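You operate a simulated robot arm through the tools that you are given. There is no shell and no other tool. Be economical: measure what you need, move in short steps, check, and stop when the job is done.

You are at the controls of a simulated two-armed robot. One attempt, no reset.

JOB
Lift the pointer, hold the brown-banded wheel and file its burr off.
Fine: lay the file back; lower the pointer on the rim after filing; the wheel turns a few degrees at most. Set down upright: block file with a red grip. What is to be rubbed or washed off counts as gone when no trace of it is left.

It is judged by the outcome, as a careful person would: the job done as asked, and still so three seconds after it is handed in. It fails if anything else is knocked over, pushed out of place, dropped, spilled or broken.

ROBOT AND FRAMES
Two 7-joint arms with two-finger parallel grippers on one trunk, on a base that drives. Base frame: it is fixed to the floor where the robot stands at the start and does not move with it; the origin is under the middle of the robot, x ahead of it, y to its left, z up. Lengths are in mm, angles in rad, forces in N, time in s.
The left shoulder is at the start at [70, 133, 1231], the right one opposite. Places, roughly: block file with a red grip (10x6x6 cm) [400, -400, 800]; pointer arm [700, 0, 1000]; small wheel with a green band (18x18x8 cm) [1100, -1700, 900]. Payload 1.57 kg a hand.
The tool frame of a hand sits at the grasp point between the pads (the TCP): z along the fingers, y along the line on which they close. The tips reach 30 mm beyond it. The gripper opens to 80 mm. The fingers are 17 mm wide and 12 mm thick; the gripper's body (40 by 82 mm) begins 80 mm behind the TCP.
Orientation is told as [roll, pitch, yaw] about the base's x, y, z axes, in that order, counted from this pose: with the fingers straight down and closing along the base's y, the tool's x points along the base's -x, its y along +y and its z along -z.

CONTROLS
- The arms move only by the tool send_rows. It takes "left_increments", "right_increments" or both (then of equal length, played together; a hand with none holds still); each is a list of rows, each a list of 7 numbers: the finger opening in cm, from 0 to 8, then the shift along the tool's x, y, z in cm, then the turn, a rotation vector about the tool's x, y, z in rad. In form: [[grip, dx, dy, dz, wx, wy, wz], ...]. A call has 1 to 12 rows; each row shifts and turns the commanded pose from where the row before left it, along the tool's axes as they then stand. Each row takes 0.2 s and may step no farther than 50 mm and 0.15 rad from the row before; otherwise, or with a gripper value out of range, the whole call is refused. A pose out of reach is approached as far as the arm can. The call stops where the force on the tool passes 40 N (or 10 N more than at its start, if that is more) or the arm is blocked; 0.2 s more then pass. The fingers move at their own pace (about 153 mm/s each) and stop on an object; they squeeze with about 32 N. The grip force told is the motor's: it shows also when the fingers shut on nothing. Time passes only in rows, and 0.2 s behind the last, so rows that do not move let the fingers close. The reply holds the time, the measured pose of the TCP, the force on the tool along the base axes, the opening and the grip force, in the units named above and with some noise, with the torque about the TCP (base axes, N m) and any sound that the robot's microphone picked up, and new pictures: "pictures" is both (left out), scene, wrist or none (wrist: the cameras of the hands that moved).
- Cameras (640 x 400 px; columns grow to the right, rows downward): "scene" is now at [138.8, 0.5, 1459.2]; the picture's right is [-0.23, -0.97, 0.00], its down [-0.56, 0.13, -0.82] and it looks along [0.80, -0.18, -0.57] (base axes); focal length 214 px, centre (320, 200). "left" rides on the left gripper at [72, 7, -122] in its tool frame; the picture's right is [-0.09, 1.00, 0.00], its down [-0.84, -0.08, -0.54] and it looks along [-0.54, -0.05, 0.84] (tool axes); focal length 238 px, centre (320, 200). "right" rides on the right gripper at [72, -7, -122] in its tool frame; the picture's right is [0.09, 1.00, 0.00], its down [-0.84, 0.08, -0.54] and it looks along [-0.54, 0.05, 0.84] (tool axes); focal length 238 px, centre (320, 200). There is no depth. A picture from a camera that has moved, and an enlarged one, comes with that camera's place and axes in the base frame and with its lens. The place of the scene camera against the robot may be out by one fixed shift of up to 25 mm in any direction.
- slide_trunk(by): slides the trunk up (or, below 0, down) by that many mm; the arms and the scene camera ride with it, the base frame stays. It gives what a move gives, with no picture.
- roll_base(legs): drives the robot by 1 to 6 legs, each [ahead, left, turn to the left] in mm, mm and rad, along the robot's own axes; the way and the turn of a leg run together, so that a leg with both is an arc; at most 1500 mm and 3.142 rad a leg. The arms and the cameras ride along, it lands a little off, and it stops where it bumps. It gives what a move gives, and a new picture of the scene camera.
- aim_head(pan, tilt): turns the head with the scene camera to pan (to the left, within 1.501 rad either way) and tilt (down, from -0.506 to 1.204), counted from straight ahead of the robot. It gives what a move gives, and a new picture of the scene camera.
- inspect(camera, box): a new picture of the part [left, top, right, bottom] of that camera's present view, enlarged. The clock stands still meanwhile.
- hand_in(): hands the job in; it is judged then, once.

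Work in short steps. Places have to be worked out from the pictures, the camera data and where the tool is seen: move nearer, look again, correct. Check each grasp and each placing, and mend what went wrong. You have 120 turns and 260 pictures in all, those below and enlarged ones among them. Open the grippers and draw the arms clear of the work before you hand the job in, unless the task says otherwise; then end with one line.

The tools are called after "Request:" as name(argument=value, ...) on one line, values as JSON. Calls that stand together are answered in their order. send_rows: Moves the arms, as the interface text tells. Its arguments: {"type":"object","properties":{"left_increments":{"type":"array"},"right_increments":{"type":"array"},"pictures":{"type":"string","enum":["both","scene","wrist","none"]}},"required":[]} The other tools are called the same way: slide_trunk (by) slides the trunk up or down; roll_base (legs) drives the base; aim_head (pan, tilt) turns the head that bears the scene camera; inspect (camera, box) takes an enlarged picture of a part of a camera's view; hand_in () hands the job in.

At the start:

```text
time_s: 0.0
left_ee_pos: [443.2, 77.2, 1287.1]
left_tcp_rot: [0.001, 0.001, 0.002]
left_ft_force: [0.9, 0.0, -0.2]
left_ft_torque: [-0.01, 0.01, -0.02]
left_grip_width: 80.4
left_gripper_force: 0.0
right_ee_pos: [360.5, -258.6, 1369.5]
right_tcp_rot: [-0.001, 0.0, 0.0]
right_ft_force: [-0.2, -0.2, -0.6]
right_ft_torque: [0.01, -0.01, 0.01]
right_grip_width: 79.7
right_gripper_force: 0.0
trunk travel left (down, up): [-805.0, 135.0]
robot x, y, heading: [-2.0, 1.2, -0.001]
head pan, tilt: [-0.229, 0.613]
```

scene: 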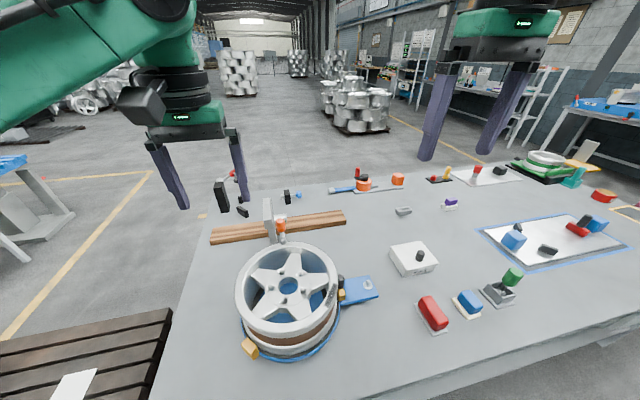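
right: 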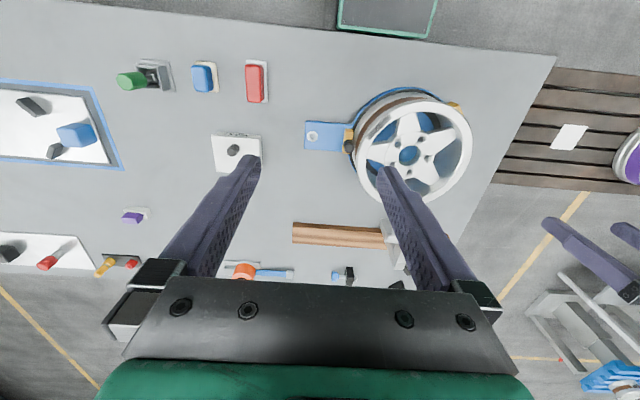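
left: 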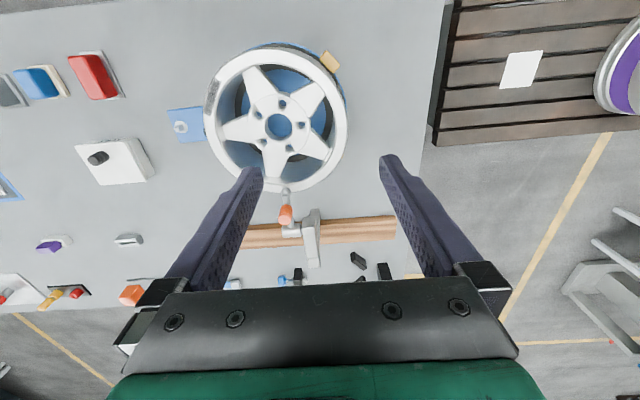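

The wheel on a blue turntable is ahead; the pointer (orange tip) touches its rim on the far side. I enlarge to see the details.

Request:
inspect(camera="scene", box=[200, 180, 400, 370])

Request:
inspect(camera="scene", box=[370, 180, 640, 340])

Request:
inspect(camera="left", box=[150, 30, 420, 290])

```text
2.11 times, centred on (300, 275) of scene
camera zoom: at [138.8, 0.5, 1459.2], right [-0.23, -0.97, 0.0], down [-0.56, 0.13, -0.82], along [0.8, -0.18, -0.57], focal length 452 px, centre (362, 42)
```

zoom: 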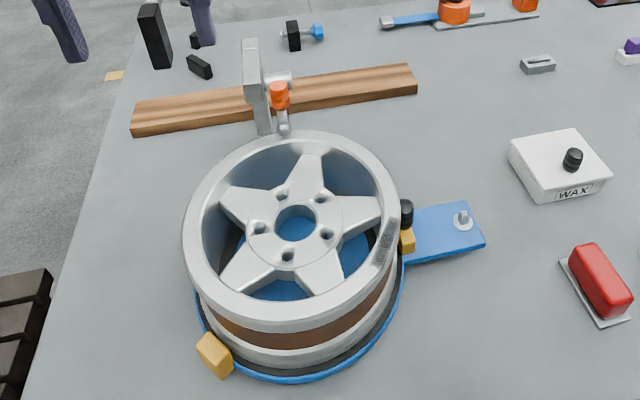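

```text
2.37 times, centred on (505, 260) of scene
camera zoom: at [138.8, 0.5, 1459.2], right [-0.23, -0.97, 0.0], down [-0.56, 0.13, -0.82], along [0.8, -0.18, -0.57], focal length 508 px, centre (-118, 58)
```

zoom: 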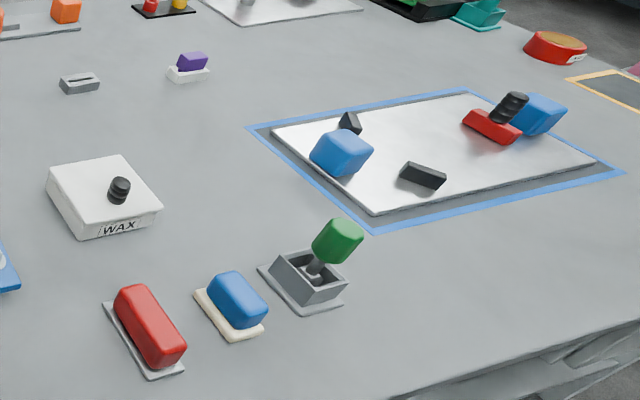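

```text
1.54 times, centred on (285, 160) of left
camera zoom: at [371.0, 86.0, 1408.4], right [0.09, 1.0, 0.0], down [0.84, -0.08, 0.54], along [0.54, -0.05, -0.84], focal length 367 px, centre (374, 262)
```

zoom: 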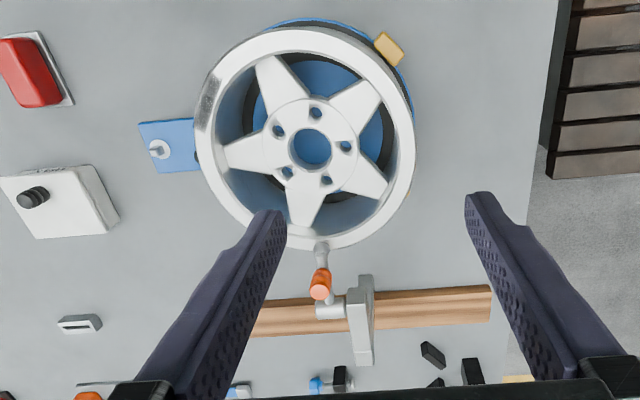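

Triangulating: hub about (505,-14,907), burr about (429,-124,920), file about (382,-425,811 top). I zoom more on the pointer and burr.

Request:
inspect(camera="scene", box=[255, 185, 320, 255])

Request:
inspect(camera="left", box=[260, 170, 345, 275])

Request:
inspect(camera="right", box=[335, 80, 415, 170])

Request:
inspect(camera="scene", box=[310, 260, 385, 320])

```text
5.71 times, centred on (288, 220) of scene
camera zoom: at [138.8, 0.5, 1459.2], right [-0.23, -0.97, 0.0], down [-0.56, 0.13, -0.82], along [0.8, -0.18, -0.57], focal length 1226 px, centre (506, 86)
```

zoom: 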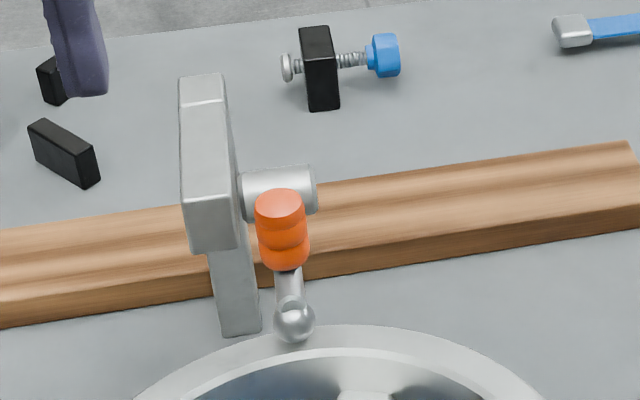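

```text
3.81 times, centred on (302, 222) of left
camera zoom: at [371.0, 86.0, 1408.4], right [0.09, 1.0, 0.0], down [0.84, -0.08, 0.54], along [0.54, -0.05, -0.84], focal length 908 px, centre (387, 114)
```

zoom: 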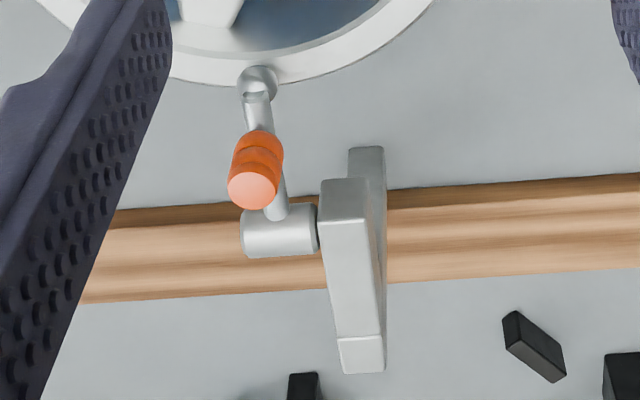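

```text
4.44 times, centred on (375, 125) of right
camera zoom: at [288.5, -265.4, 1491.1], right [-0.09, 1.0, 0.0], down [0.84, 0.08, 0.54], along [0.54, 0.05, -0.84], focal length 1059 px, centre (76, 533)
```

zoom: 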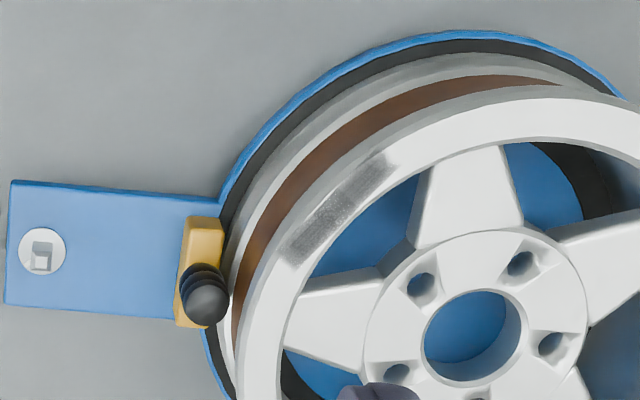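

```text
6.67 times, centred on (348, 290) of scene
camera zoom: at [138.8, 0.5, 1459.2], right [-0.23, -0.97, 0.0], down [-0.56, 0.13, -0.82], along [0.8, -0.18, -0.57], focal length 1430 px, centre (137, -400)
```

zoom: 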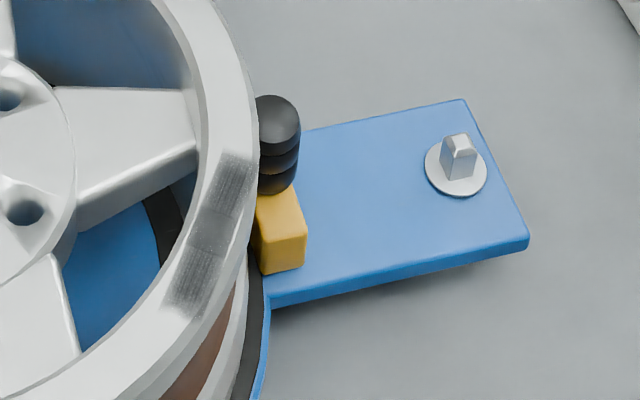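

The pointer pivots about y at (731,-16,974), its orange knob at about (665,-16,1000), ball tip at (636,-16,950) on the rim; the burr is a grey patch on the rim's top face. I look down to see how close the base stands to the table.

Request:
aim_head(pan=0.0, tilt=1.2)

Request:
send_rows(left_increments=[[4.5, 0, 0, 0, 0, -0.15, 0], [4.5, 0, 0, 0, 0, -0.15, 0], [4.5, 0, 0, 0, 0, -0.15, 0], [4.5, 0, 0, 0, 0, -0.15, 0], [4.5, 0, 0, 0, 0, -0.15, 0], [4.5, 0, 0, 0, 0, -0.15, 0], [4.5, 0, -1.5, 0, 0, 0, 0], [4.5, 0, -2.5, 0, 0, 0, 0], [4.5, 0, -2.5, 0, 0, 0, 0], [4.5, 0, -2.8, 0, 0, 0, 0]], pictures="wrist")

```text
time_s: 1.0
left_ee_pos: [442.2, 76.5, 1285.9]
left_tcp_rot: [0.0, 0.002, 0.002]
left_ft_force: [0.6, 0.2, 0.0]
left_ft_torque: [0.02, -0.01, -0.01]
left_grip_width: 80.1
left_gripper_force: 0.0
right_ee_pos: [359.6, -258.1, 1369.8]
right_tcp_rot: [0.0, 0.0, -0.001]
right_ft_force: [0.6, -0.1, -0.4]
right_ft_torque: [-0.01, 0.01, -0.01]
right_grip_width: 80.0
right_gripper_force: 0.0
trunk travel left (down, up): [-805.0, 135.0]
robot x, y, heading: [2.4, 1.2, -0.003]
head pan, tilt: [0.0, 1.201]
camera scene: at [109.1, 20.4, 1415.7], right [0.0, -1.0, 0.0], down [-0.93, 0.0, -0.36], along [0.36, 0.0, -0.93], focal length 214 px, centre (320, 200)
```

scene: 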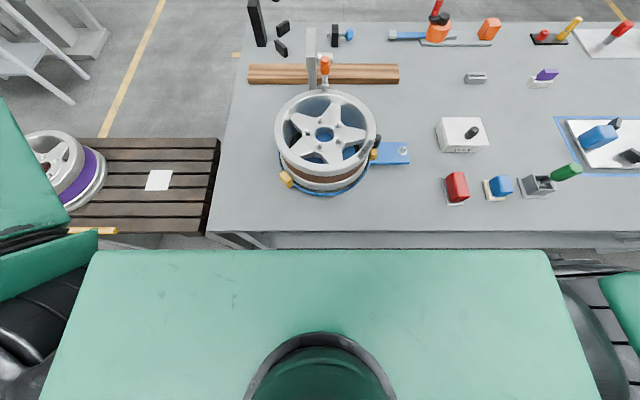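

```text
time_s: 3.2
left_ee_pos: [443.3, -17.5, 1287.1]
left_tcp_rot: [0.002, -0.902, 0.0]
left_ft_force: [0.4, -0.1, -0.5]
left_ft_torque: [-0.03, -0.01, 0.01]
left_grip_width: 45.1
left_gripper_force: 0.2
right_ee_pos: [360.6, -259.7, 1369.6]
right_tcp_rot: [0.003, 0.0, 0.0]
right_ft_force: [0.1, 0.2, -0.2]
right_ft_torque: [0.03, -0.01, 0.01]
right_grip_width: 79.9
right_gripper_force: 0.1
trunk travel left (down, up): [-805.0, 135.0]
robot x, y, heading: [0.5, 2.2, 0.003]
head pan, tilt: [0.0, 1.201]
camera left: at [303.3, -9.0, 1307.4], right [0.06, 1.0, 0.07], down [0.1, -0.08, 0.99], along [0.99, -0.05, -0.1], focal length 238 px, centre (320, 200)
```

left: 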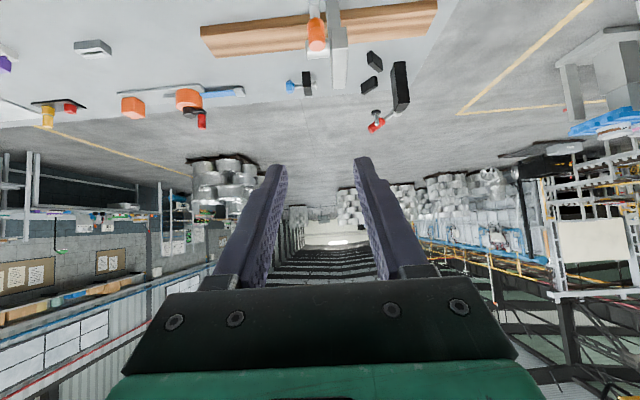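

The base front is hidden, so I keep driving for later. I move the left hand to a standoff 100 mm before the orange knob along the tool axis.

Request:
send_rows(left_increments=[[4.5, 1.44, 0, 4.2, 0, 0, 0], [4.5, 1.44, 0, 4.2, 0, 0, 0], [4.5, 1.44, 0, 4.2, 0, 0, 0], [4.5, 1.44, 0, 4.2, 0, 0, 0], [4.5, 1.44, 0, 4.2, 0, 0, 0], [4.5, 1.44, 0, 4.2, 0, 0, 0], [4.5, 0, 0, 0, 0, 0, 0]], pictures="both")

Request:
aim_head(pan=-0.05, tilt=0.7)

```text
time_s: 4.8
left_ee_pos: [585.7, -14.1, 1060.5]
left_tcp_rot: [0.001, -0.898, 0.002]
left_ft_force: [-0.4, 0.0, -0.2]
left_ft_torque: [-0.01, 0.01, 0.0]
left_grip_width: 45.0
left_gripper_force: 0.0
right_ee_pos: [360.9, -258.6, 1368.9]
right_tcp_rot: [-0.001, 0.001, 0.0]
right_ft_force: [0.7, 0.2, 0.1]
right_ft_torque: [0.01, 0.01, -0.02]
right_grip_width: 80.0
right_gripper_force: 0.0
trunk travel left (down, up): [-805.0, 135.0]
robot x, y, heading: [2.5, -2.8, -0.001]
head pan, tilt: [0.0, 1.201]
camera scene: at [108.7, 20.6, 1415.7], right [0.0, -1.0, 0.0], down [-0.93, 0.0, -0.36], along [0.36, 0.0, -0.93], focal length 214 px, centre (320, 200)
camera left: at [445.6, -6.0, 1080.9], right [0.06, 1.0, 0.07], down [0.1, -0.08, 0.99], along [0.99, -0.05, -0.1], focal length 238 px, centre (320, 200)
```

scene: 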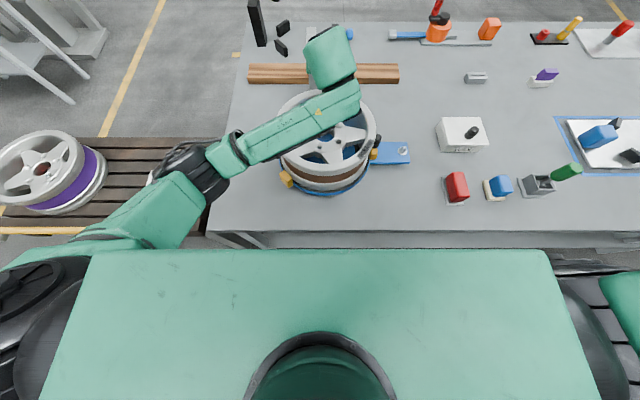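
left: 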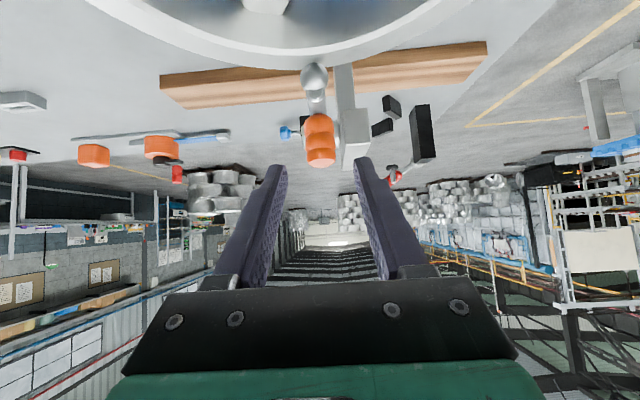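

```text
time_s: 5.7
left_ee_pos: [585.3, -14.4, 1063.0]
left_tcp_rot: [0.0, -0.898, 0.003]
left_ft_force: [-0.3, -0.5, -0.1]
left_ft_torque: [-0.04, 0.03, -0.01]
left_grip_width: 44.9
left_gripper_force: 0.1
right_ee_pos: [359.3, -257.8, 1370.0]
right_tcp_rot: [0.0, 0.0, -0.001]
right_ft_force: [0.1, -0.1, 0.3]
right_ft_torque: [0.0, 0.04, 0.01]
right_grip_width: 79.8
right_gripper_force: 0.0
trunk travel left (down, up): [-805.0, 135.0]
robot x, y, heading: [-0.4, 0.0, -0.003]
head pan, tilt: [-0.051, 0.7]
camera scene: at [137.9, 16.1, 1451.6], right [-0.05, -1.0, 0.0], down [-0.64, 0.03, -0.76], along [0.76, -0.04, -0.64], focal length 214 px, centre (320, 200)
```

scene: 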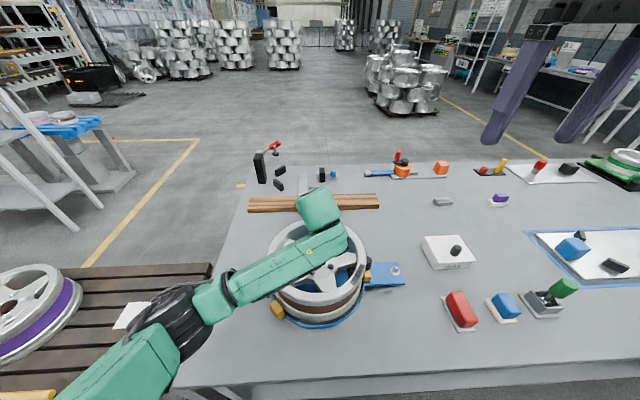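

The knob is centred at about (665,-13,1000), 26 mm wide, straight ahead along the tool. I advance 96 mm with the fingers at 45 mm.

Request:
send_rows(left_increments=[[4.5, 0, 0, 2.5, 0, 0, 0], [4.5, 0, 0, 2.5, 0, 0, 0], [4.5, 0, 0, 2.5, 0, 0, 0], [4.5, 0, 0, 2.1, 0, 0, 0], [4.5, 0, 0, 0, 0, 0, 0]], pictures="wrist")

```text
time_s: 6.9
left_ee_pos: [662.2, -14.9, 1002.0]
left_tcp_rot: [-0.001, -0.9, 0.003]
left_ft_force: [0.0, -0.5, -0.1]
left_ft_torque: [0.02, 0.0, -0.01]
left_grip_width: 45.0
left_gripper_force: 0.0
right_ee_pos: [360.5, -257.9, 1368.8]
right_tcp_rot: [-0.001, -0.001, 0.0]
right_ft_force: [-0.2, 0.1, 0.4]
right_ft_torque: [0.01, 0.01, 0.05]
right_grip_width: 80.3
right_gripper_force: 0.1
trunk travel left (down, up): [-805.0, 135.0]
robot x, y, heading: [-4.5, -0.5, -0.0]
head pan, tilt: [-0.051, 0.7]
camera left: at [521.4, -5.9, 1021.9], right [0.06, 1.0, 0.07], down [0.1, -0.08, 0.99], along [0.99, -0.05, -0.1], focal length 238 px, centre (320, 200)
```

left: 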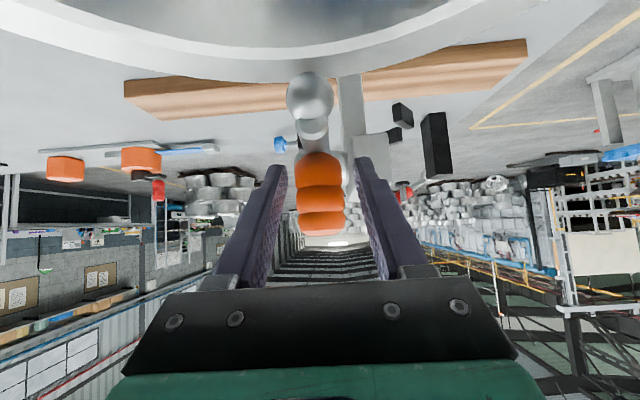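

The knob lies between the fingers; I close on it.

Request:
send_rows(left_increments=[[2.0, 0, 0, 0, 0, 0, 0], [1.5, 0, 0, 0, 0, 0, 0], [1.5, 0, 0, 0, 0, 0, 0]], pictures="wrist")

```text
time_s: 7.7
left_ee_pos: [662.1, -13.1, 1002.3]
left_tcp_rot: [0.001, -0.901, 0.002]
left_ft_force: [-0.3, -1.3, 0.6]
left_ft_torque: [-0.06, -0.04, -0.08]
left_grip_width: 27.7
left_gripper_force: 38.7
right_ee_pos: [360.3, -258.5, 1368.9]
right_tcp_rot: [0.001, 0.0, -0.001]
right_ft_force: [-0.6, 0.9, 1.3]
right_ft_torque: [0.02, 0.02, 0.02]
right_grip_width: 80.0
right_gripper_force: 0.1
trunk travel left (down, up): [-805.0, 135.0]
robot x, y, heading: [-0.8, -1.3, -0.002]
head pan, tilt: [-0.051, 0.7]
camera left: at [521.3, -6.1, 1022.1], right [0.06, 1.0, 0.07], down [0.1, -0.08, 0.99], along [0.99, -0.05, -0.1], focal length 238 px, centre (320, 200)
```

left: 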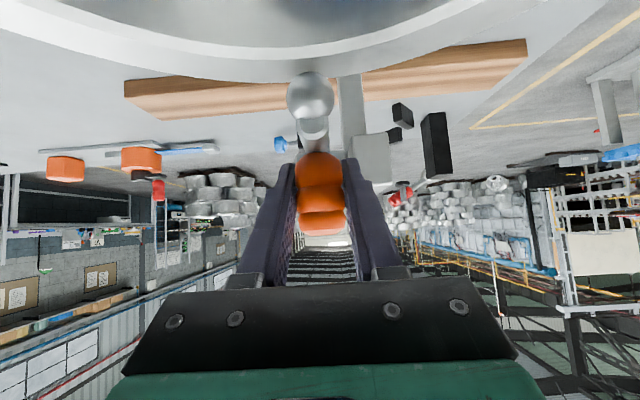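

Firm grip at 27.7 mm. I swing the knob about its hinge (at x −21, z +71 mm in the tool frame), 4 rows of 0.12 rad, and check the forces.

Request:
send_rows(left_increments=[[1.5, -0.87, 0, -0.2, 0, 0.12, 0], [1.5, -0.87, 0, -0.2, 0, 0.12, 0], [1.5, -0.87, 0, -0.2, 0, 0.12, 0], [1.5, -0.87, 0, -0.2, 0, 0.12, 0]], pictures="wrist")

```text
time_s: 8.7
left_ee_pos: [663.1, -14.1, 1014.3]
left_tcp_rot: [-0.008, -0.475, -0.04]
left_ft_force: [24.9, 3.0, 3.0]
left_ft_torque: [-0.59, -0.97, 0.22]
left_grip_width: 28.0
left_gripper_force: 38.0
left hand out of reach, approached as far as the arm can: row 4
right_ee_pos: [369.1, -252.3, 1369.4]
right_tcp_rot: [-0.005, 0.007, -0.001]
right_ft_force: [-0.7, 0.9, -0.7]
right_ft_torque: [-0.03, 0.04, 0.02]
right_grip_width: 80.1
right_gripper_force: 0.0
trunk travel left (down, up): [-805.0, 135.0]
robot x, y, heading: [3.4, -2.1, 0.001]
head pan, tilt: [-0.051, 0.7]
camera left: at [543.5, 0.0, 1090.3], right [0.13, 0.99, 0.04], down [0.49, -0.09, 0.87], along [0.86, -0.09, -0.5], focal length 238 px, centre (320, 200)
```

left: 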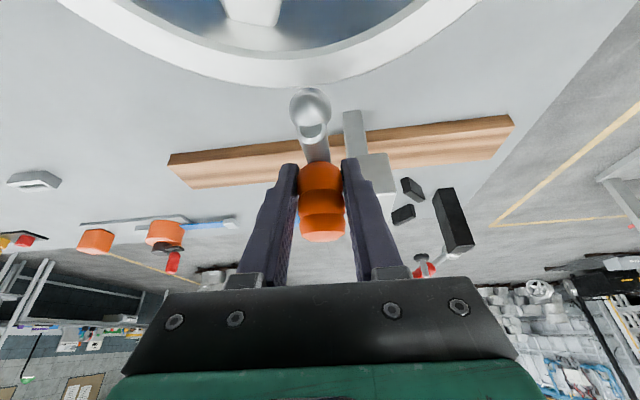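

Reach runs out here as the hand levels out. I swing back, so as to release gently and drive the base a bit closer.

Request:
send_rows(left_increments=[[1.5, 0.84, 0, 0.3, 0, -0.12, 0], [1.5, 0.84, 0, 0.3, 0, -0.12, 0], [1.5, 0.84, 0, 0.3, 0, -0.12, 0], [1.5, 0, 0, 0, 0, 0, 0]], pictures="wrist")

```text
time_s: 9.7
left_ee_pos: [640.0, -13.2, 995.2]
left_tcp_rot: [-0.005, -0.836, -0.039]
left_ft_force: [18.1, 9.8, 11.9]
left_ft_torque: [-0.02, 0.24, 0.18]
left_grip_width: 27.8
left_gripper_force: 38.6
right_ee_pos: [362.5, -254.9, 1369.2]
right_tcp_rot: [-0.005, 0.001, 0.001]
right_ft_force: [0.1, 0.6, 0.4]
right_ft_torque: [0.0, 0.05, 0.02]
right_grip_width: 80.1
right_gripper_force: 0.0
trunk travel left (down, up): [-805.0, 135.0]
robot x, y, heading: [0.1, 1.3, -0.002]
head pan, tilt: [-0.051, 0.7]
camera left: at [501.6, 0.5, 1022.4], right [0.1, 0.99, 0.07], down [0.16, -0.08, 0.98], along [0.98, -0.09, -0.16], focal length 238 px, centre (320, 200)
```

left: 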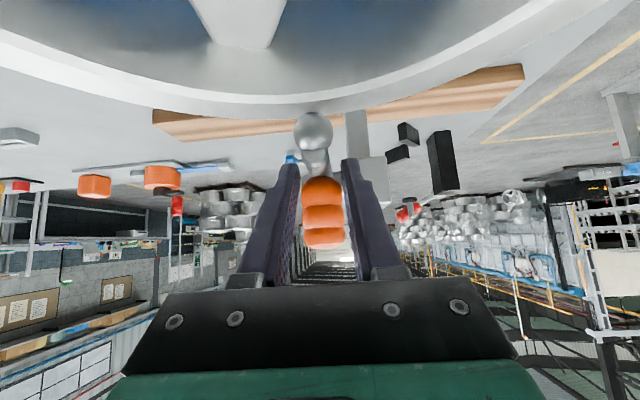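

The pointer is back on the rim (ball at the same place); the fingers slid back along the knob. I open and withdraw along the tool.

Request:
send_rows(left_increments=[[4.5, 0, 0, 0, 0, 0, 0], [4.5, 0, 0, 0, 0, 0, 0], [4.5, 0, 0, -4, 0, 0, 0], [4.5, 0, 0, -4, 0, 0, 0], [4.5, -3, 0, -2, 0, 0, 0], [4.5, -3, 0, -2, 0, 0, 0], [4.5, 0, 0, 0, 0, 0, 0]], pictures="both")

```text
time_s: 11.5
left_ee_pos: [600.2, 27.5, 1102.2]
left_tcp_rot: [0.119, -0.826, -0.065]
left_ft_force: [-0.3, -0.3, 0.6]
left_ft_torque: [-0.01, -0.01, 0.04]
left_grip_width: 45.0
left_gripper_force: 0.1
right_ee_pos: [361.2, -257.1, 1369.2]
right_tcp_rot: [-0.001, -0.001, -0.002]
right_ft_force: [0.9, 0.3, 0.4]
right_ft_torque: [0.01, 0.02, 0.01]
right_grip_width: 79.9
right_gripper_force: 0.0
trunk travel left (down, up): [-805.0, 135.0]
robot x, y, heading: [0.7, -2.9, 0.001]
head pan, tilt: [-0.051, 0.7]
stopped in row 7 (left hand): the arm was blocked; the commanded pose is now the measured one
camera scene: at [138.5, 16.7, 1451.6], right [-0.05, -1.0, 0.0], down [-0.64, 0.03, -0.76], along [0.76, -0.04, -0.64], focal length 214 px, centre (320, 200)
camera left: at [461.5, 30.5, 1131.9], right [0.04, 0.99, 0.15], down [0.17, -0.15, 0.97], along [0.98, -0.01, -0.17], focal length 238 px, centre (320, 200)
```

scene: 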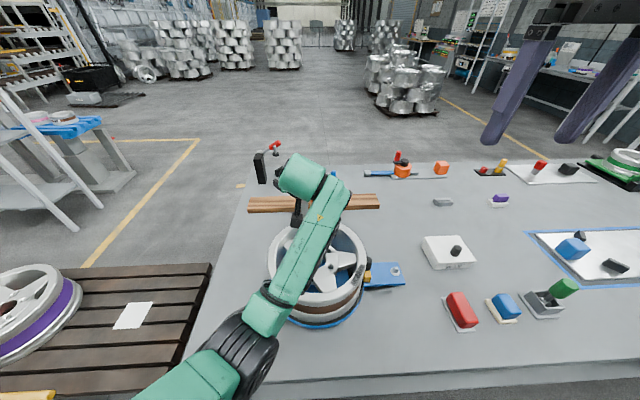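
left: 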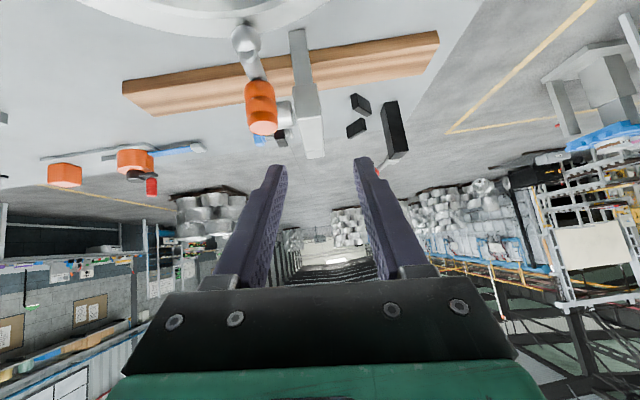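

The hand is free but the arm was stretched; I draw it back and up before driving.

Request:
send_rows(left_increments=[[4.5, 0.6, 0.8, -3.6, 0, 0, 0], [4.5, 0.6, 0.8, -3.6, 0, 0, 0], [4.5, 0.6, 0.8, -3.6, 0, 0, 0], [4.5, 0.6, 0.8, -3.6, 0, 0, 0], [4.5, 0.6, 0.8, -3.6, 0, 0, 0], [4.5, 0, 0, 0, 0, 0, 0]], pictures="none")

Request:
aim_head(pan=0.8, tilt=1.2)

```text
time_s: 13.1
left_ee_pos: [482.9, 94.3, 1198.1]
left_tcp_rot: [0.274, -0.901, -0.105]
left_ft_force: [0.9, 0.1, -0.6]
left_ft_torque: [0.03, 0.01, 0.01]
left_grip_width: 44.7
left_gripper_force: 0.0
left hand out of reach, approached as far as the arm can: row 5
right_ee_pos: [360.5, -258.1, 1369.1]
right_tcp_rot: [0.0, 0.001, -0.001]
right_ft_force: [-0.1, -0.3, -0.2]
right_ft_torque: [0.02, 0.01, -0.01]
right_grip_width: 80.1
right_gripper_force: 0.0
trunk travel left (down, up): [-805.0, 135.0]
robot x, y, heading: [1.4, -1.3, -0.001]
head pan, tilt: [-0.051, 0.7]
stopped in row 6 (left hand): the arm was blocked; the commanded pose is now the measured one
```

```text
time_s: 14.3
left_ee_pos: [482.4, 93.6, 1197.9]
left_tcp_rot: [0.274, -0.899, -0.106]
left_ft_force: [0.0, -0.1, 0.3]
left_ft_torque: [-0.01, -0.03, -0.02]
left_grip_width: 45.1
left_gripper_force: 0.1
right_ee_pos: [361.2, -257.9, 1368.8]
right_tcp_rot: [-0.001, 0.001, 0.0]
right_ft_force: [0.2, 0.0, 0.6]
right_ft_torque: [-0.02, 0.0, 0.01]
right_grip_width: 80.0
right_gripper_force: 0.1
trunk travel left (down, up): [-805.0, 135.0]
robot x, y, heading: [-2.7, 1.5, 0.004]
head pan, tilt: [0.799, 1.201]
camera scene: at [92.2, 60.5, 1415.7], right [0.72, -0.7, 0.0], down [-0.65, -0.67, -0.36], along [0.25, 0.26, -0.93], focal length 214 px, centre (320, 200)
```

scene: 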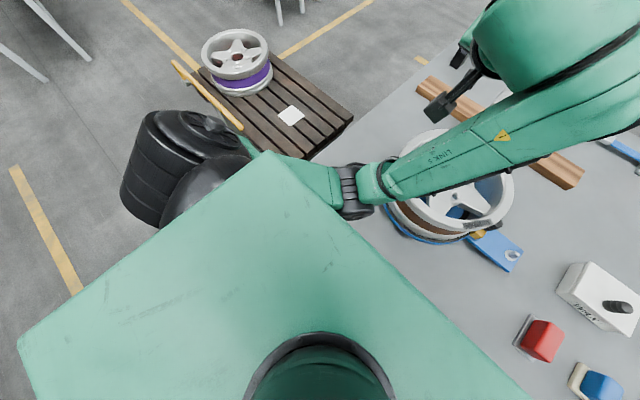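

The left arm folded awkwardly near a joint limit; I bring the hand back upright and up to recover a normal posture.

Request:
send_rows(left_increments=[[4.5, 0, 0, 0, 0.137, 0, 0], [4.5, 0, 0, 0, 0.137, 0, 0], [4.5, 0, 0, 0, 0, 0.15, 0], [4.5, 0, 0, 0, 0, 0.15, 0], [4.5, 0, 0, 0, 0, 0.15, 0], [4.5, 0, 0, 0, 0, 0.15, 0], [4.5, 0, 0, 0, 0, 0.15, 0], [4.5, 0, 0, 0, 0, 0.15, 0], [4.5, 0, 0, -3, 0, 0, -0.1], [4.5, 0, 0, -4, 0, 0, 0], [4.5, 0, 0, 0, 0, 0, 0]], pictures="scene")

```text
time_s: 16.7
left_ee_pos: [585.6, 81.0, 1179.6]
left_tcp_rot: [-0.005, -0.01, -0.013]
left_ft_force: [0.6, 0.0, 0.4]
left_ft_torque: [0.01, -0.02, 0.04]
left_grip_width: 45.0
left_gripper_force: 0.1
left hand out of reach, approached as far as the arm can: row 3, 4, 5, 6, 7, 10
right_ee_pos: [361.0, -260.4, 1368.2]
right_tcp_rot: [0.001, 0.002, 0.001]
right_ft_force: [1.1, 1.4, 0.1]
right_ft_torque: [0.04, 0.0, 0.0]
right_grip_width: 80.1
right_gripper_force: 0.1
trunk travel left (down, up): [-805.0, 135.0]
robot x, y, heading: [2.8, -1.7, 0.003]
head pan, tilt: [0.799, 1.201]
camera scene: at [93.1, 58.7, 1415.7], right [0.72, -0.7, 0.0], down [-0.65, -0.67, -0.36], along [0.25, 0.26, -0.93], focal length 214 px, centre (320, 200)
```

scene: 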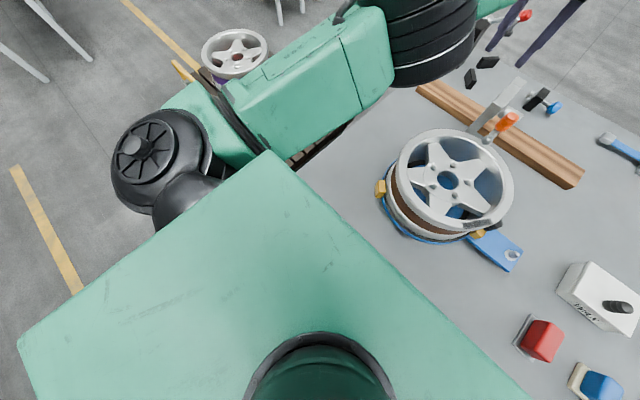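

Elbow is up again and the pointer rests as before. I drive ahead 100 mm, watching for a bump.

Request:
roll_base(legs=[[50, 0, 0], [50, 0, 0]])

```text
time_s: 18.1
left_ee_pos: [650.3, 80.4, 1181.2]
left_tcp_rot: [-0.005, -0.013, -0.013]
left_ft_force: [0.7, -0.6, 0.3]
left_ft_torque: [0.13, 0.14, 0.01]
left_grip_width: 45.1
left_gripper_force: 0.1
right_ee_pos: [426.1, -258.0, 1370.3]
right_tcp_rot: [0.001, -0.001, -0.001]
right_ft_force: [-1.7, -1.2, -1.1]
right_ft_torque: [0.09, -0.11, -0.02]
right_grip_width: 80.0
right_gripper_force: 0.0
trunk travel left (down, up): [-805.0, 135.0]
robot x, y, heading: [71.0, -5.3, -0.001]
head pan, tilt: [0.799, 1.201]
camera scene: at [157.9, 60.7, 1416.0], right [0.72, -0.7, 0.0], down [-0.65, -0.67, -0.36], along [0.25, 0.26, -0.93], focal length 214 px, centre (320, 200)
```

scene: 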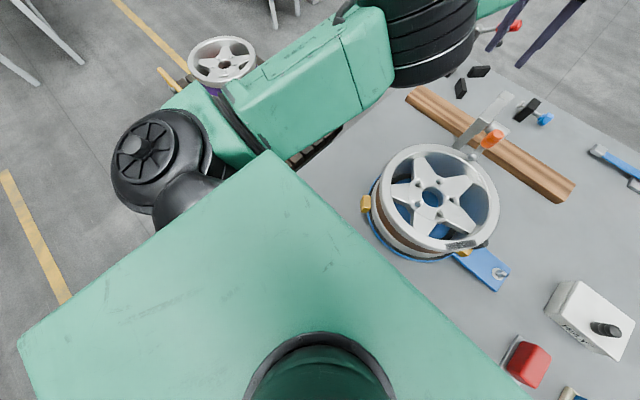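

The base moved about 67 mm and probably touched the table, so I leave it there. I draw the left hand back to (520,-13), then pitch the fingers forward 1.1 rad.

Request:
send_rows(left_increments=[[4.5, 4.0, -3.0, 0, 0, 0, 0], [4.5, 4.0, -3.0, 0, 0, 0, 0], [4.5, 4.0, -3.3, 0, 0, 0, 0], [4.5, 1.0, 0, 0, 0, -0.1375, 0], [4.5, 0, 0, 0, 0, -0.1375, 0], [4.5, 0, 0, 0, 0, -0.1375, 0], [4.5, 0, 0, 0, 0, -0.1375, 0], [4.5, 0, 0, 0, 0, -0.1375, 0], [4.5, 0, 0, 0, 0, -0.1375, 0], [4.5, 0, 0, 0, 0, -0.1375, 0], [4.5, 0, 0, 0, 0, -0.1375, 0]], pictures="none")

Request:
aim_head(pan=-0.1, tilt=0.8)

```text
refused: row 3 steps farther than a row can; nothing moved
```

```text
time_s: 19.3
left_ee_pos: [652.5, 80.8, 1180.2]
left_tcp_rot: [-0.008, -0.008, -0.016]
left_ft_force: [0.6, 0.5, 0.2]
left_ft_torque: [0.0, -0.01, 0.02]
left_grip_width: 45.1
left_gripper_force: 0.2
right_ee_pos: [428.4, -257.3, 1368.2]
right_tcp_rot: [0.001, -0.001, -0.002]
right_ft_force: [-0.6, -0.2, 0.0]
right_ft_torque: [0.04, -0.03, -0.02]
right_grip_width: 79.9
right_gripper_force: 0.0
trunk travel left (down, up): [-805.0, 135.0]
robot x, y, heading: [71.2, 3.7, -0.002]
head pan, tilt: [-0.099, 0.799]
camera scene: at [202.1, 12.4, 1443.4], right [-0.1, -1.0, 0.0], down [-0.71, 0.07, -0.7], along [0.69, -0.07, -0.72], focal length 214 px, centre (320, 200)
```

scene: 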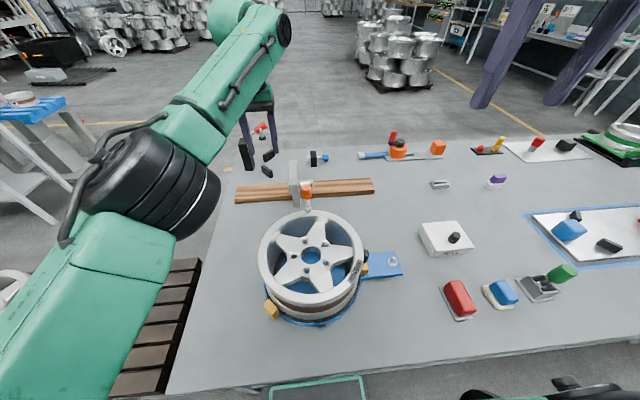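

Request:
send_rows(left_increments=[[4.5, 3.5, -2.5, 0, 0, 0, 0], [4.5, 3.5, -2.5, 0, 0, 0, 0], [4.5, 3.5, -2.5, 0, 0, 0, 0], [4.5, 2.5, -1.8, 0, 0, -0.1375, 0], [4.5, 0, 0, 0, 0, -0.1375, 0], [4.5, 0, 0, 0, 0, -0.1375, 0], [4.5, 0, 0, 0, 0, -0.1375, 0], [4.5, 0, 0, 0, 0, -0.1375, 0], [4.5, 0, 0, 0, 0, -0.1375, 0], [4.5, 0, 0, 0, 0, -0.1375, 0], [4.5, 0, 0, 0, 0, -0.1375, 0]], pictures="none")

```text
time_s: 21.7
left_ee_pos: [521.2, -9.8, 1178.6]
left_tcp_rot: [-0.016, -1.112, -0.002]
left_ft_force: [0.0, 0.3, 1.4]
left_ft_torque: [0.01, -0.02, -0.02]
left_grip_width: 44.9
left_gripper_force: 0.0
left hand out of reach, approached as far as the arm can: row 1
right_ee_pos: [429.5, -257.5, 1370.7]
right_tcp_rot: [0.0, -0.001, 0.0]
right_ft_force: [0.0, 0.0, -0.2]
right_ft_torque: [0.0, -0.01, 0.01]
right_grip_width: 80.2
right_gripper_force: 0.0
trunk travel left (down, up): [-805.0, 135.0]
robot x, y, heading: [69.4, 0.6, -0.0]
head pan, tilt: [-0.099, 0.799]
```

Now to a standoff 110 mm before the knob.

Request:
send_rows(left_increments=[[4.5, 2.38, -0.1, 2.46, 0, 0, 0], [4.5, 2.38, -0.1, 2.46, 0, 0, 0], [4.5, 2.38, 0, 2.46, 0, 0, 0], [4.5, 2.38, 0, 2.46, 0, 0, 0], [4.5, 0, 0, 0, 0, 0, 0]], pictures="both")

```text
time_s: 22.9
left_ee_pos: [565.2, -14.3, 1049.5]
left_tcp_rot: [-0.015, -1.109, -0.003]
left_ft_force: [-0.4, 0.0, -0.6]
left_ft_torque: [0.0, 0.0, 0.04]
left_grip_width: 45.0
left_gripper_force: 0.1
right_ee_pos: [428.5, -257.1, 1370.0]
right_tcp_rot: [0.001, 0.002, -0.002]
right_ft_force: [-0.3, -0.3, -0.4]
right_ft_torque: [0.0, 0.02, 0.01]
right_grip_width: 80.2
right_gripper_force: 0.0
trunk travel left (down, up): [-805.0, 135.0]
robot x, y, heading: [69.2, 0.9, -0.004]
head pan, tilt: [-0.099, 0.799]
camera scene: at [202.3, 12.0, 1443.4], right [-0.1, -1.0, 0.0], down [-0.71, 0.07, -0.7], along [0.69, -0.07, -0.72], focal length 214 px, centre (320, 200)
camera left: at [424.5, -2.6, 1039.0], right [0.06, 1.0, 0.08], down [-0.11, -0.07, 0.99], along [0.99, -0.06, 0.11], focal length 238 px, centre (320, 200)
```

scene: 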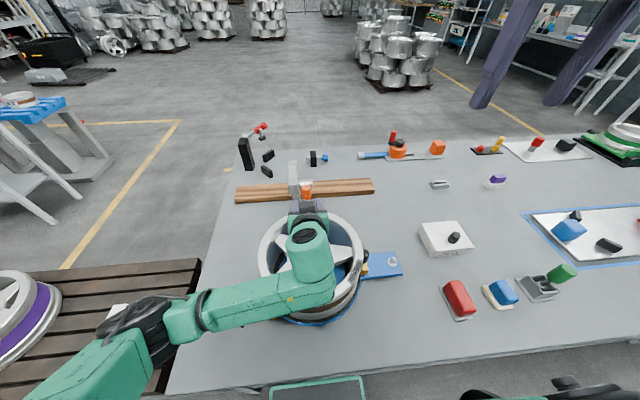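
left: 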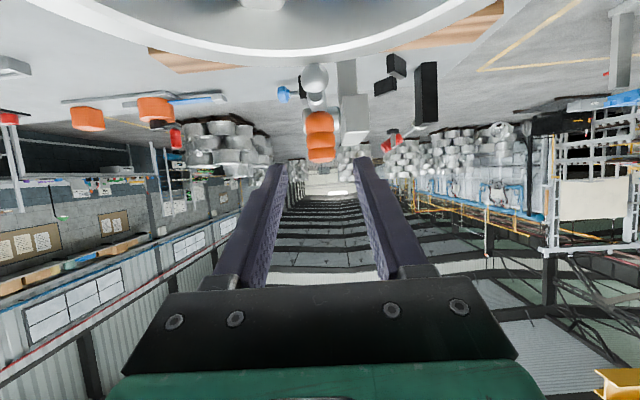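

Knob at about (665,-12,1003), dead ahead. I advance 107 mm and close.

Request:
send_rows(left_increments=[[4.5, 0, 0.1, 3.0, 0, 0, 0], [4.5, 0, 0, 3.0, 0, 0, 0], [4.5, 0, 0, 2.5, 0, 0, 0], [4.5, 0, 0, 2.2, 0, 0, 0], [4.5, 0, 0, 0, 0, 0, 0], [2.0, 0, 0, 0, 0, 0, 0], [1.5, 0, 0, 0, 0, 0, 0], [1.5, 0, 0, 0, 0, 0, 0]], pictures="wrist")

```text
time_s: 24.7
left_ee_pos: [665.7, -14.3, 1001.1]
left_tcp_rot: [-0.013, -1.108, -0.005]
left_ft_force: [2.1, -0.6, -2.0]
left_ft_torque: [0.34, 0.03, -0.13]
left_grip_width: 27.8
left_gripper_force: 38.7
right_ee_pos: [429.9, -258.6, 1369.8]
right_tcp_rot: [-0.001, 0.0, 0.002]
right_ft_force: [0.3, 0.6, 0.3]
right_ft_torque: [0.0, -0.03, 0.02]
right_grip_width: 80.0
right_gripper_force: 0.1
trunk travel left (down, up): [-805.0, 135.0]
robot x, y, heading: [75.1, -0.2, 0.001]
head pan, tilt: [-0.099, 0.799]
camera left: at [524.3, -3.9, 991.8], right [0.06, 1.0, 0.08], down [-0.11, -0.07, 0.99], along [0.99, -0.06, 0.11], focal length 238 px, centre (320, 200)
```

left: 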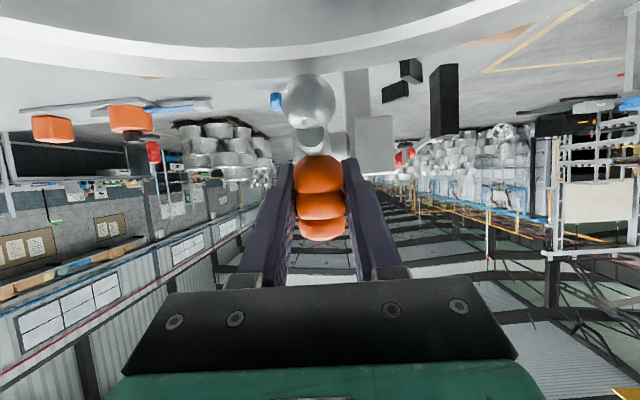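

Gripped. Swing up about the hinge, 6 rows of 0.12 rad.

Request:
send_rows(left_increments=[[1.5, -0.84, 0, 0, 0, 0.12, 0], [1.5, -0.84, 0, 0, 0, 0.12, 0], [1.5, -0.84, 0, 0, 0, 0.12, 0], [1.5, -0.84, 0, 0, 0, 0.12, 0], [1.5, -0.84, 0, 0, 0, 0.12, 0], [1.5, -0.84, 0, 0, 0, 0.12, 0]], pictures="wrist")

```text
time_s: 26.1
left_ee_pos: [699.4, -14.7, 1036.1]
left_tcp_rot: [-0.007, -0.388, -0.012]
left_ft_force: [4.0, 2.5, -2.5]
left_ft_torque: [0.12, -0.04, 0.39]
left_grip_width: 28.0
left_gripper_force: 38.7
right_ee_pos: [430.7, -258.0, 1369.2]
right_tcp_rot: [0.0, 0.002, -0.001]
right_ft_force: [-1.0, -0.4, -0.8]
right_ft_torque: [0.07, -0.05, -0.01]
right_grip_width: 80.0
right_gripper_force: 0.0
trunk travel left (down, up): [-805.0, 135.0]
robot x, y, heading: [67.8, -0.0, -0.005]
head pan, tilt: [-0.099, 0.799]
camera left: at [586.0, -3.8, 1122.8], right [0.1, 0.99, 0.03], down [0.57, -0.08, 0.82], along [0.82, -0.07, -0.57], focal length 238 px, centre (320, 200)
```

left: 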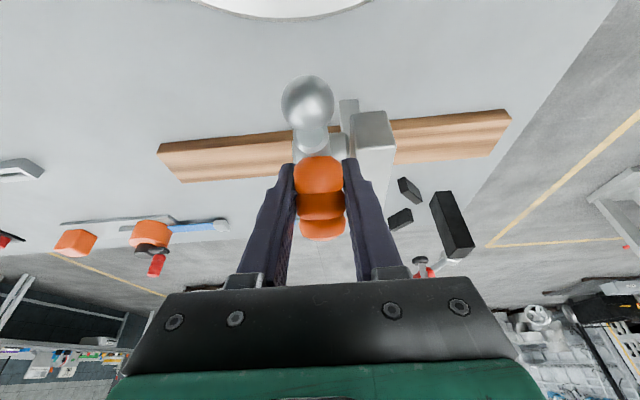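

Low forces, the pointer rises smoothly. I continue a few rows further while reach lasts.

Request:
send_rows(left_increments=[[1.5, -0.84, 0, 0, 0, 0.12, 0], [1.5, -0.84, 0, 0, 0, 0.12, 0], [1.5, -0.84, 0, 0, 0, 0.12, 0]], pictures="wrist")

```text
time_s: 26.9
left_ee_pos: [694.5, -14.8, 1048.2]
left_tcp_rot: [-0.006, -0.188, -0.012]
left_ft_force: [25.4, -5.1, -43.1]
left_ft_torque: [0.48, -0.17, 0.18]
left_grip_width: 27.4
left_gripper_force: 37.9
left hand out of reach, approached as far as the arm can: row 1, 2, 3
right_ee_pos: [446.7, -259.9, 1363.1]
right_tcp_rot: [0.001, 0.015, -0.001]
right_ft_force: [0.1, 0.4, 0.1]
right_ft_torque: [0.01, 0.0, 0.01]
right_grip_width: 80.1
right_gripper_force: 0.1
trunk travel left (down, up): [-805.0, 135.0]
robot x, y, heading: [67.5, -0.1, -0.003]
head pan, tilt: [-0.099, 0.799]
camera left: at [601.0, -3.9, 1154.5], right [0.1, 0.99, 0.01], down [0.72, -0.08, 0.69], along [0.69, -0.06, -0.72], focal length 238 px, centre (320, 200)
```

left: 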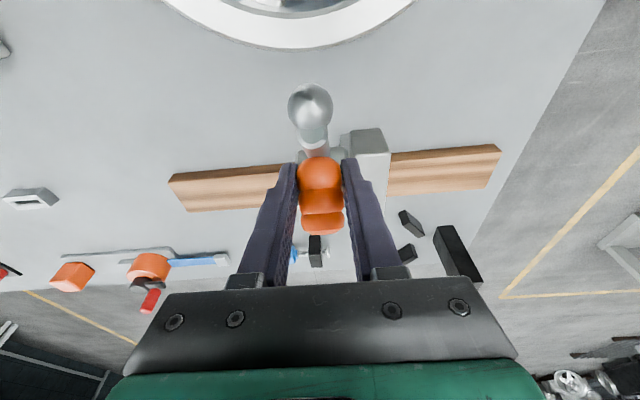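

The arm is at its reach with the pointer up about 45°. I tilt the fingers forward again, letting the knob turn between the pads, to gain reach.

Request:
send_rows(left_increments=[[1.5, 0, 0, 0, 0, -0.12, 0], [1.5, 0, 0, 0, 0, -0.12, 0], [1.5, 0, 0, 0, 0, -0.12, 0], [1.5, 0, 0, 0, 0, -0.12, 0]], pictures="wrist")

```text
time_s: 27.9
left_ee_pos: [684.5, -14.7, 1066.1]
left_tcp_rot: [-0.004, -0.703, -0.009]
left_ft_force: [-3.6, -20.1, -6.2]
left_ft_torque: [-0.71, 0.88, -0.28]
left_grip_width: 27.9
left_gripper_force: 38.5
right_ee_pos: [429.9, -263.4, 1368.7]
right_tcp_rot: [0.003, 0.001, 0.0]
right_ft_force: [-0.1, -0.3, -0.3]
right_ft_torque: [0.0, -0.01, 0.03]
right_grip_width: 80.0
right_gripper_force: 0.1
trunk travel left (down, up): [-805.0, 135.0]
robot x, y, heading: [65.5, 4.1, -0.001]
head pan, tilt: [-0.099, 0.799]
camera left: at [551.7, -4.0, 1113.0], right [0.08, 1.0, 0.06], down [0.29, -0.08, 0.95], along [0.95, -0.06, -0.29], focal length 238 px, centre (320, 200)
```

left: 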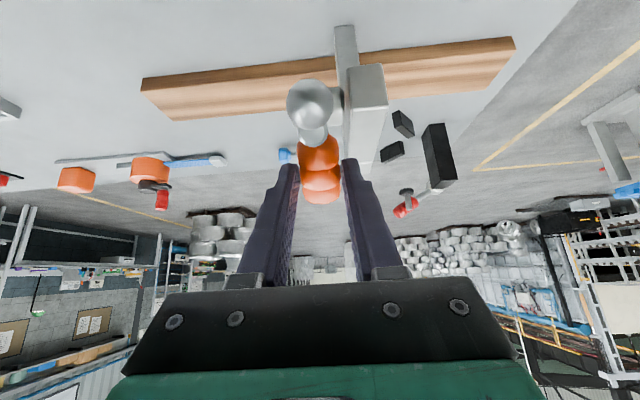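

The pointer is up 50° (ball at about (650,1033)) but my pads hold only the knob's edge. I push forward and over, which advances both grip and swing.

Request:
send_rows(left_increments=[[1.5, 0.0, 0, 1.0, 0, 0, 0], [1.5, -0.3, 0, 1.2, 0, 0, 0], [1.5, -0.6, 0, 1.2, 0, 0, 0], [1.5, -0.8, 0, 1.0, 0, 0, 0]], pictures="wrist")

```text
time_s: 28.9
left_ee_pos: [721.4, -14.3, 1034.4]
left_tcp_rot: [-0.012, -0.685, -0.007]
left_ft_force: [1.9, 3.0, -1.6]
left_ft_torque: [-0.55, -0.45, 0.08]
left_grip_width: 27.9
left_gripper_force: 38.3
right_ee_pos: [430.4, -257.7, 1368.8]
right_tcp_rot: [0.0, -0.001, 0.001]
right_ft_force: [0.8, 0.5, 0.3]
right_ft_torque: [-0.04, 0.04, 0.03]
right_grip_width: 80.2
right_gripper_force: 0.0
trunk travel left (down, up): [-805.0, 135.0]
robot x, y, heading: [67.4, -2.0, 0.003]
head pan, tilt: [-0.099, 0.799]
camera left: at [589.4, -4.1, 1083.3], right [0.08, 1.0, 0.05], down [0.31, -0.07, 0.95], along [0.95, -0.06, -0.31], focal length 238 px, centre (320, 200)
```

left: 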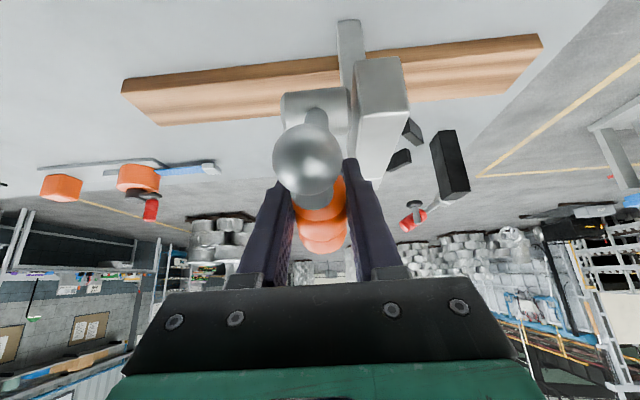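

The pointer is now about 60° up with a good grip. I push it further over, in +x.

Request:
send_rows(left_increments=[[1.5, -0.8, 0, 0.65, 0, -0.05, 0], [1.5, -0.8, 0, 0.65, 0, -0.05, 0], [1.5, -0.8, 0, 0.7, 0, -0.05, 0], [1.5, -0.8, 0, 0.8, 0, -0.05, 0]], pictures="wrist")

```text
time_s: 29.9
left_ee_pos: [758.1, -14.6, 1041.5]
left_tcp_rot: [-0.009, -0.89, -0.006]
left_ft_force: [-24.9, 0.1, -6.4]
left_ft_torque: [-0.36, 0.33, 0.71]
left_grip_width: 28.1
left_gripper_force: 38.1
right_ee_pos: [423.0, -257.0, 1371.8]
right_tcp_rot: [0.0, -0.005, 0.001]
right_ft_force: [0.2, 0.1, -0.8]
right_ft_torque: [-0.03, 0.02, 0.0]
right_grip_width: 80.1
right_gripper_force: 0.1
trunk travel left (down, up): [-805.0, 135.0]
robot x, y, heading: [70.8, -1.0, -0.008]
head pan, tilt: [-0.099, 0.799]
camera left: at [618.1, -4.2, 1063.2], right [0.07, 1.0, 0.07], down [0.1, -0.07, 0.99], along [0.99, -0.06, -0.11], focal length 238 px, centre (320, 200)
```

left: 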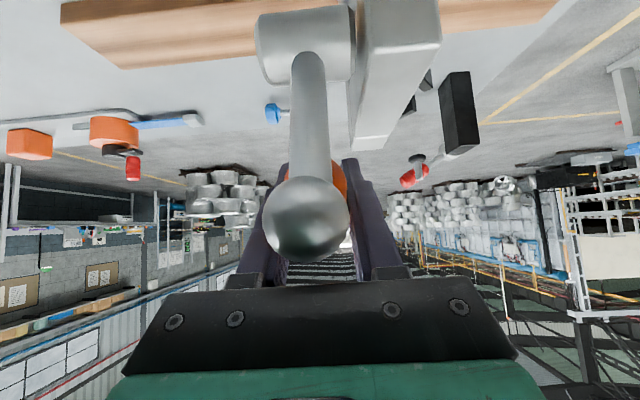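

The pointer is about 73° up and meets resistance, likely its stop. I relax the push and open the fingers slightly to see whether it stays.

Request:
send_rows(left_increments=[[1.5, 0.5, 0, -0.5, 0, 0, 0], [2.9, 0, 0, 0, 0, 0, 0], [3.1, 0, 0, 0, 0, 0, 0], [3.1, 0, 0, 0, 0, 0, 0]], pictures="wrist")

```text
time_s: 30.9
left_ee_pos: [757.5, -14.9, 1038.2]
left_tcp_rot: [-0.011, -0.888, -0.006]
left_ft_force: [0.0, 1.3, 0.7]
left_ft_torque: [0.0, 0.02, 0.0]
left_grip_width: 31.2
left_gripper_force: 0.1
right_ee_pos: [430.8, -258.2, 1369.7]
right_tcp_rot: [0.0, -0.001, 0.0]
right_ft_force: [1.1, 0.7, -0.8]
right_ft_torque: [-0.01, 0.01, 0.02]
right_grip_width: 80.1
right_gripper_force: 0.1
trunk travel left (down, up): [-805.0, 135.0]
robot x, y, heading: [71.7, 2.0, 0.005]
head pan, tilt: [-0.099, 0.799]
camera left: at [617.2, -4.4, 1060.1], right [0.07, 1.0, 0.07], down [0.11, -0.07, 0.99], along [0.99, -0.06, -0.11], focal length 238 px, centre (320, 200)
```

left: 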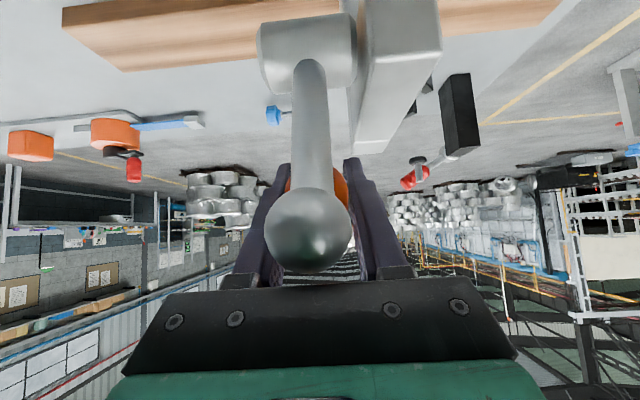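

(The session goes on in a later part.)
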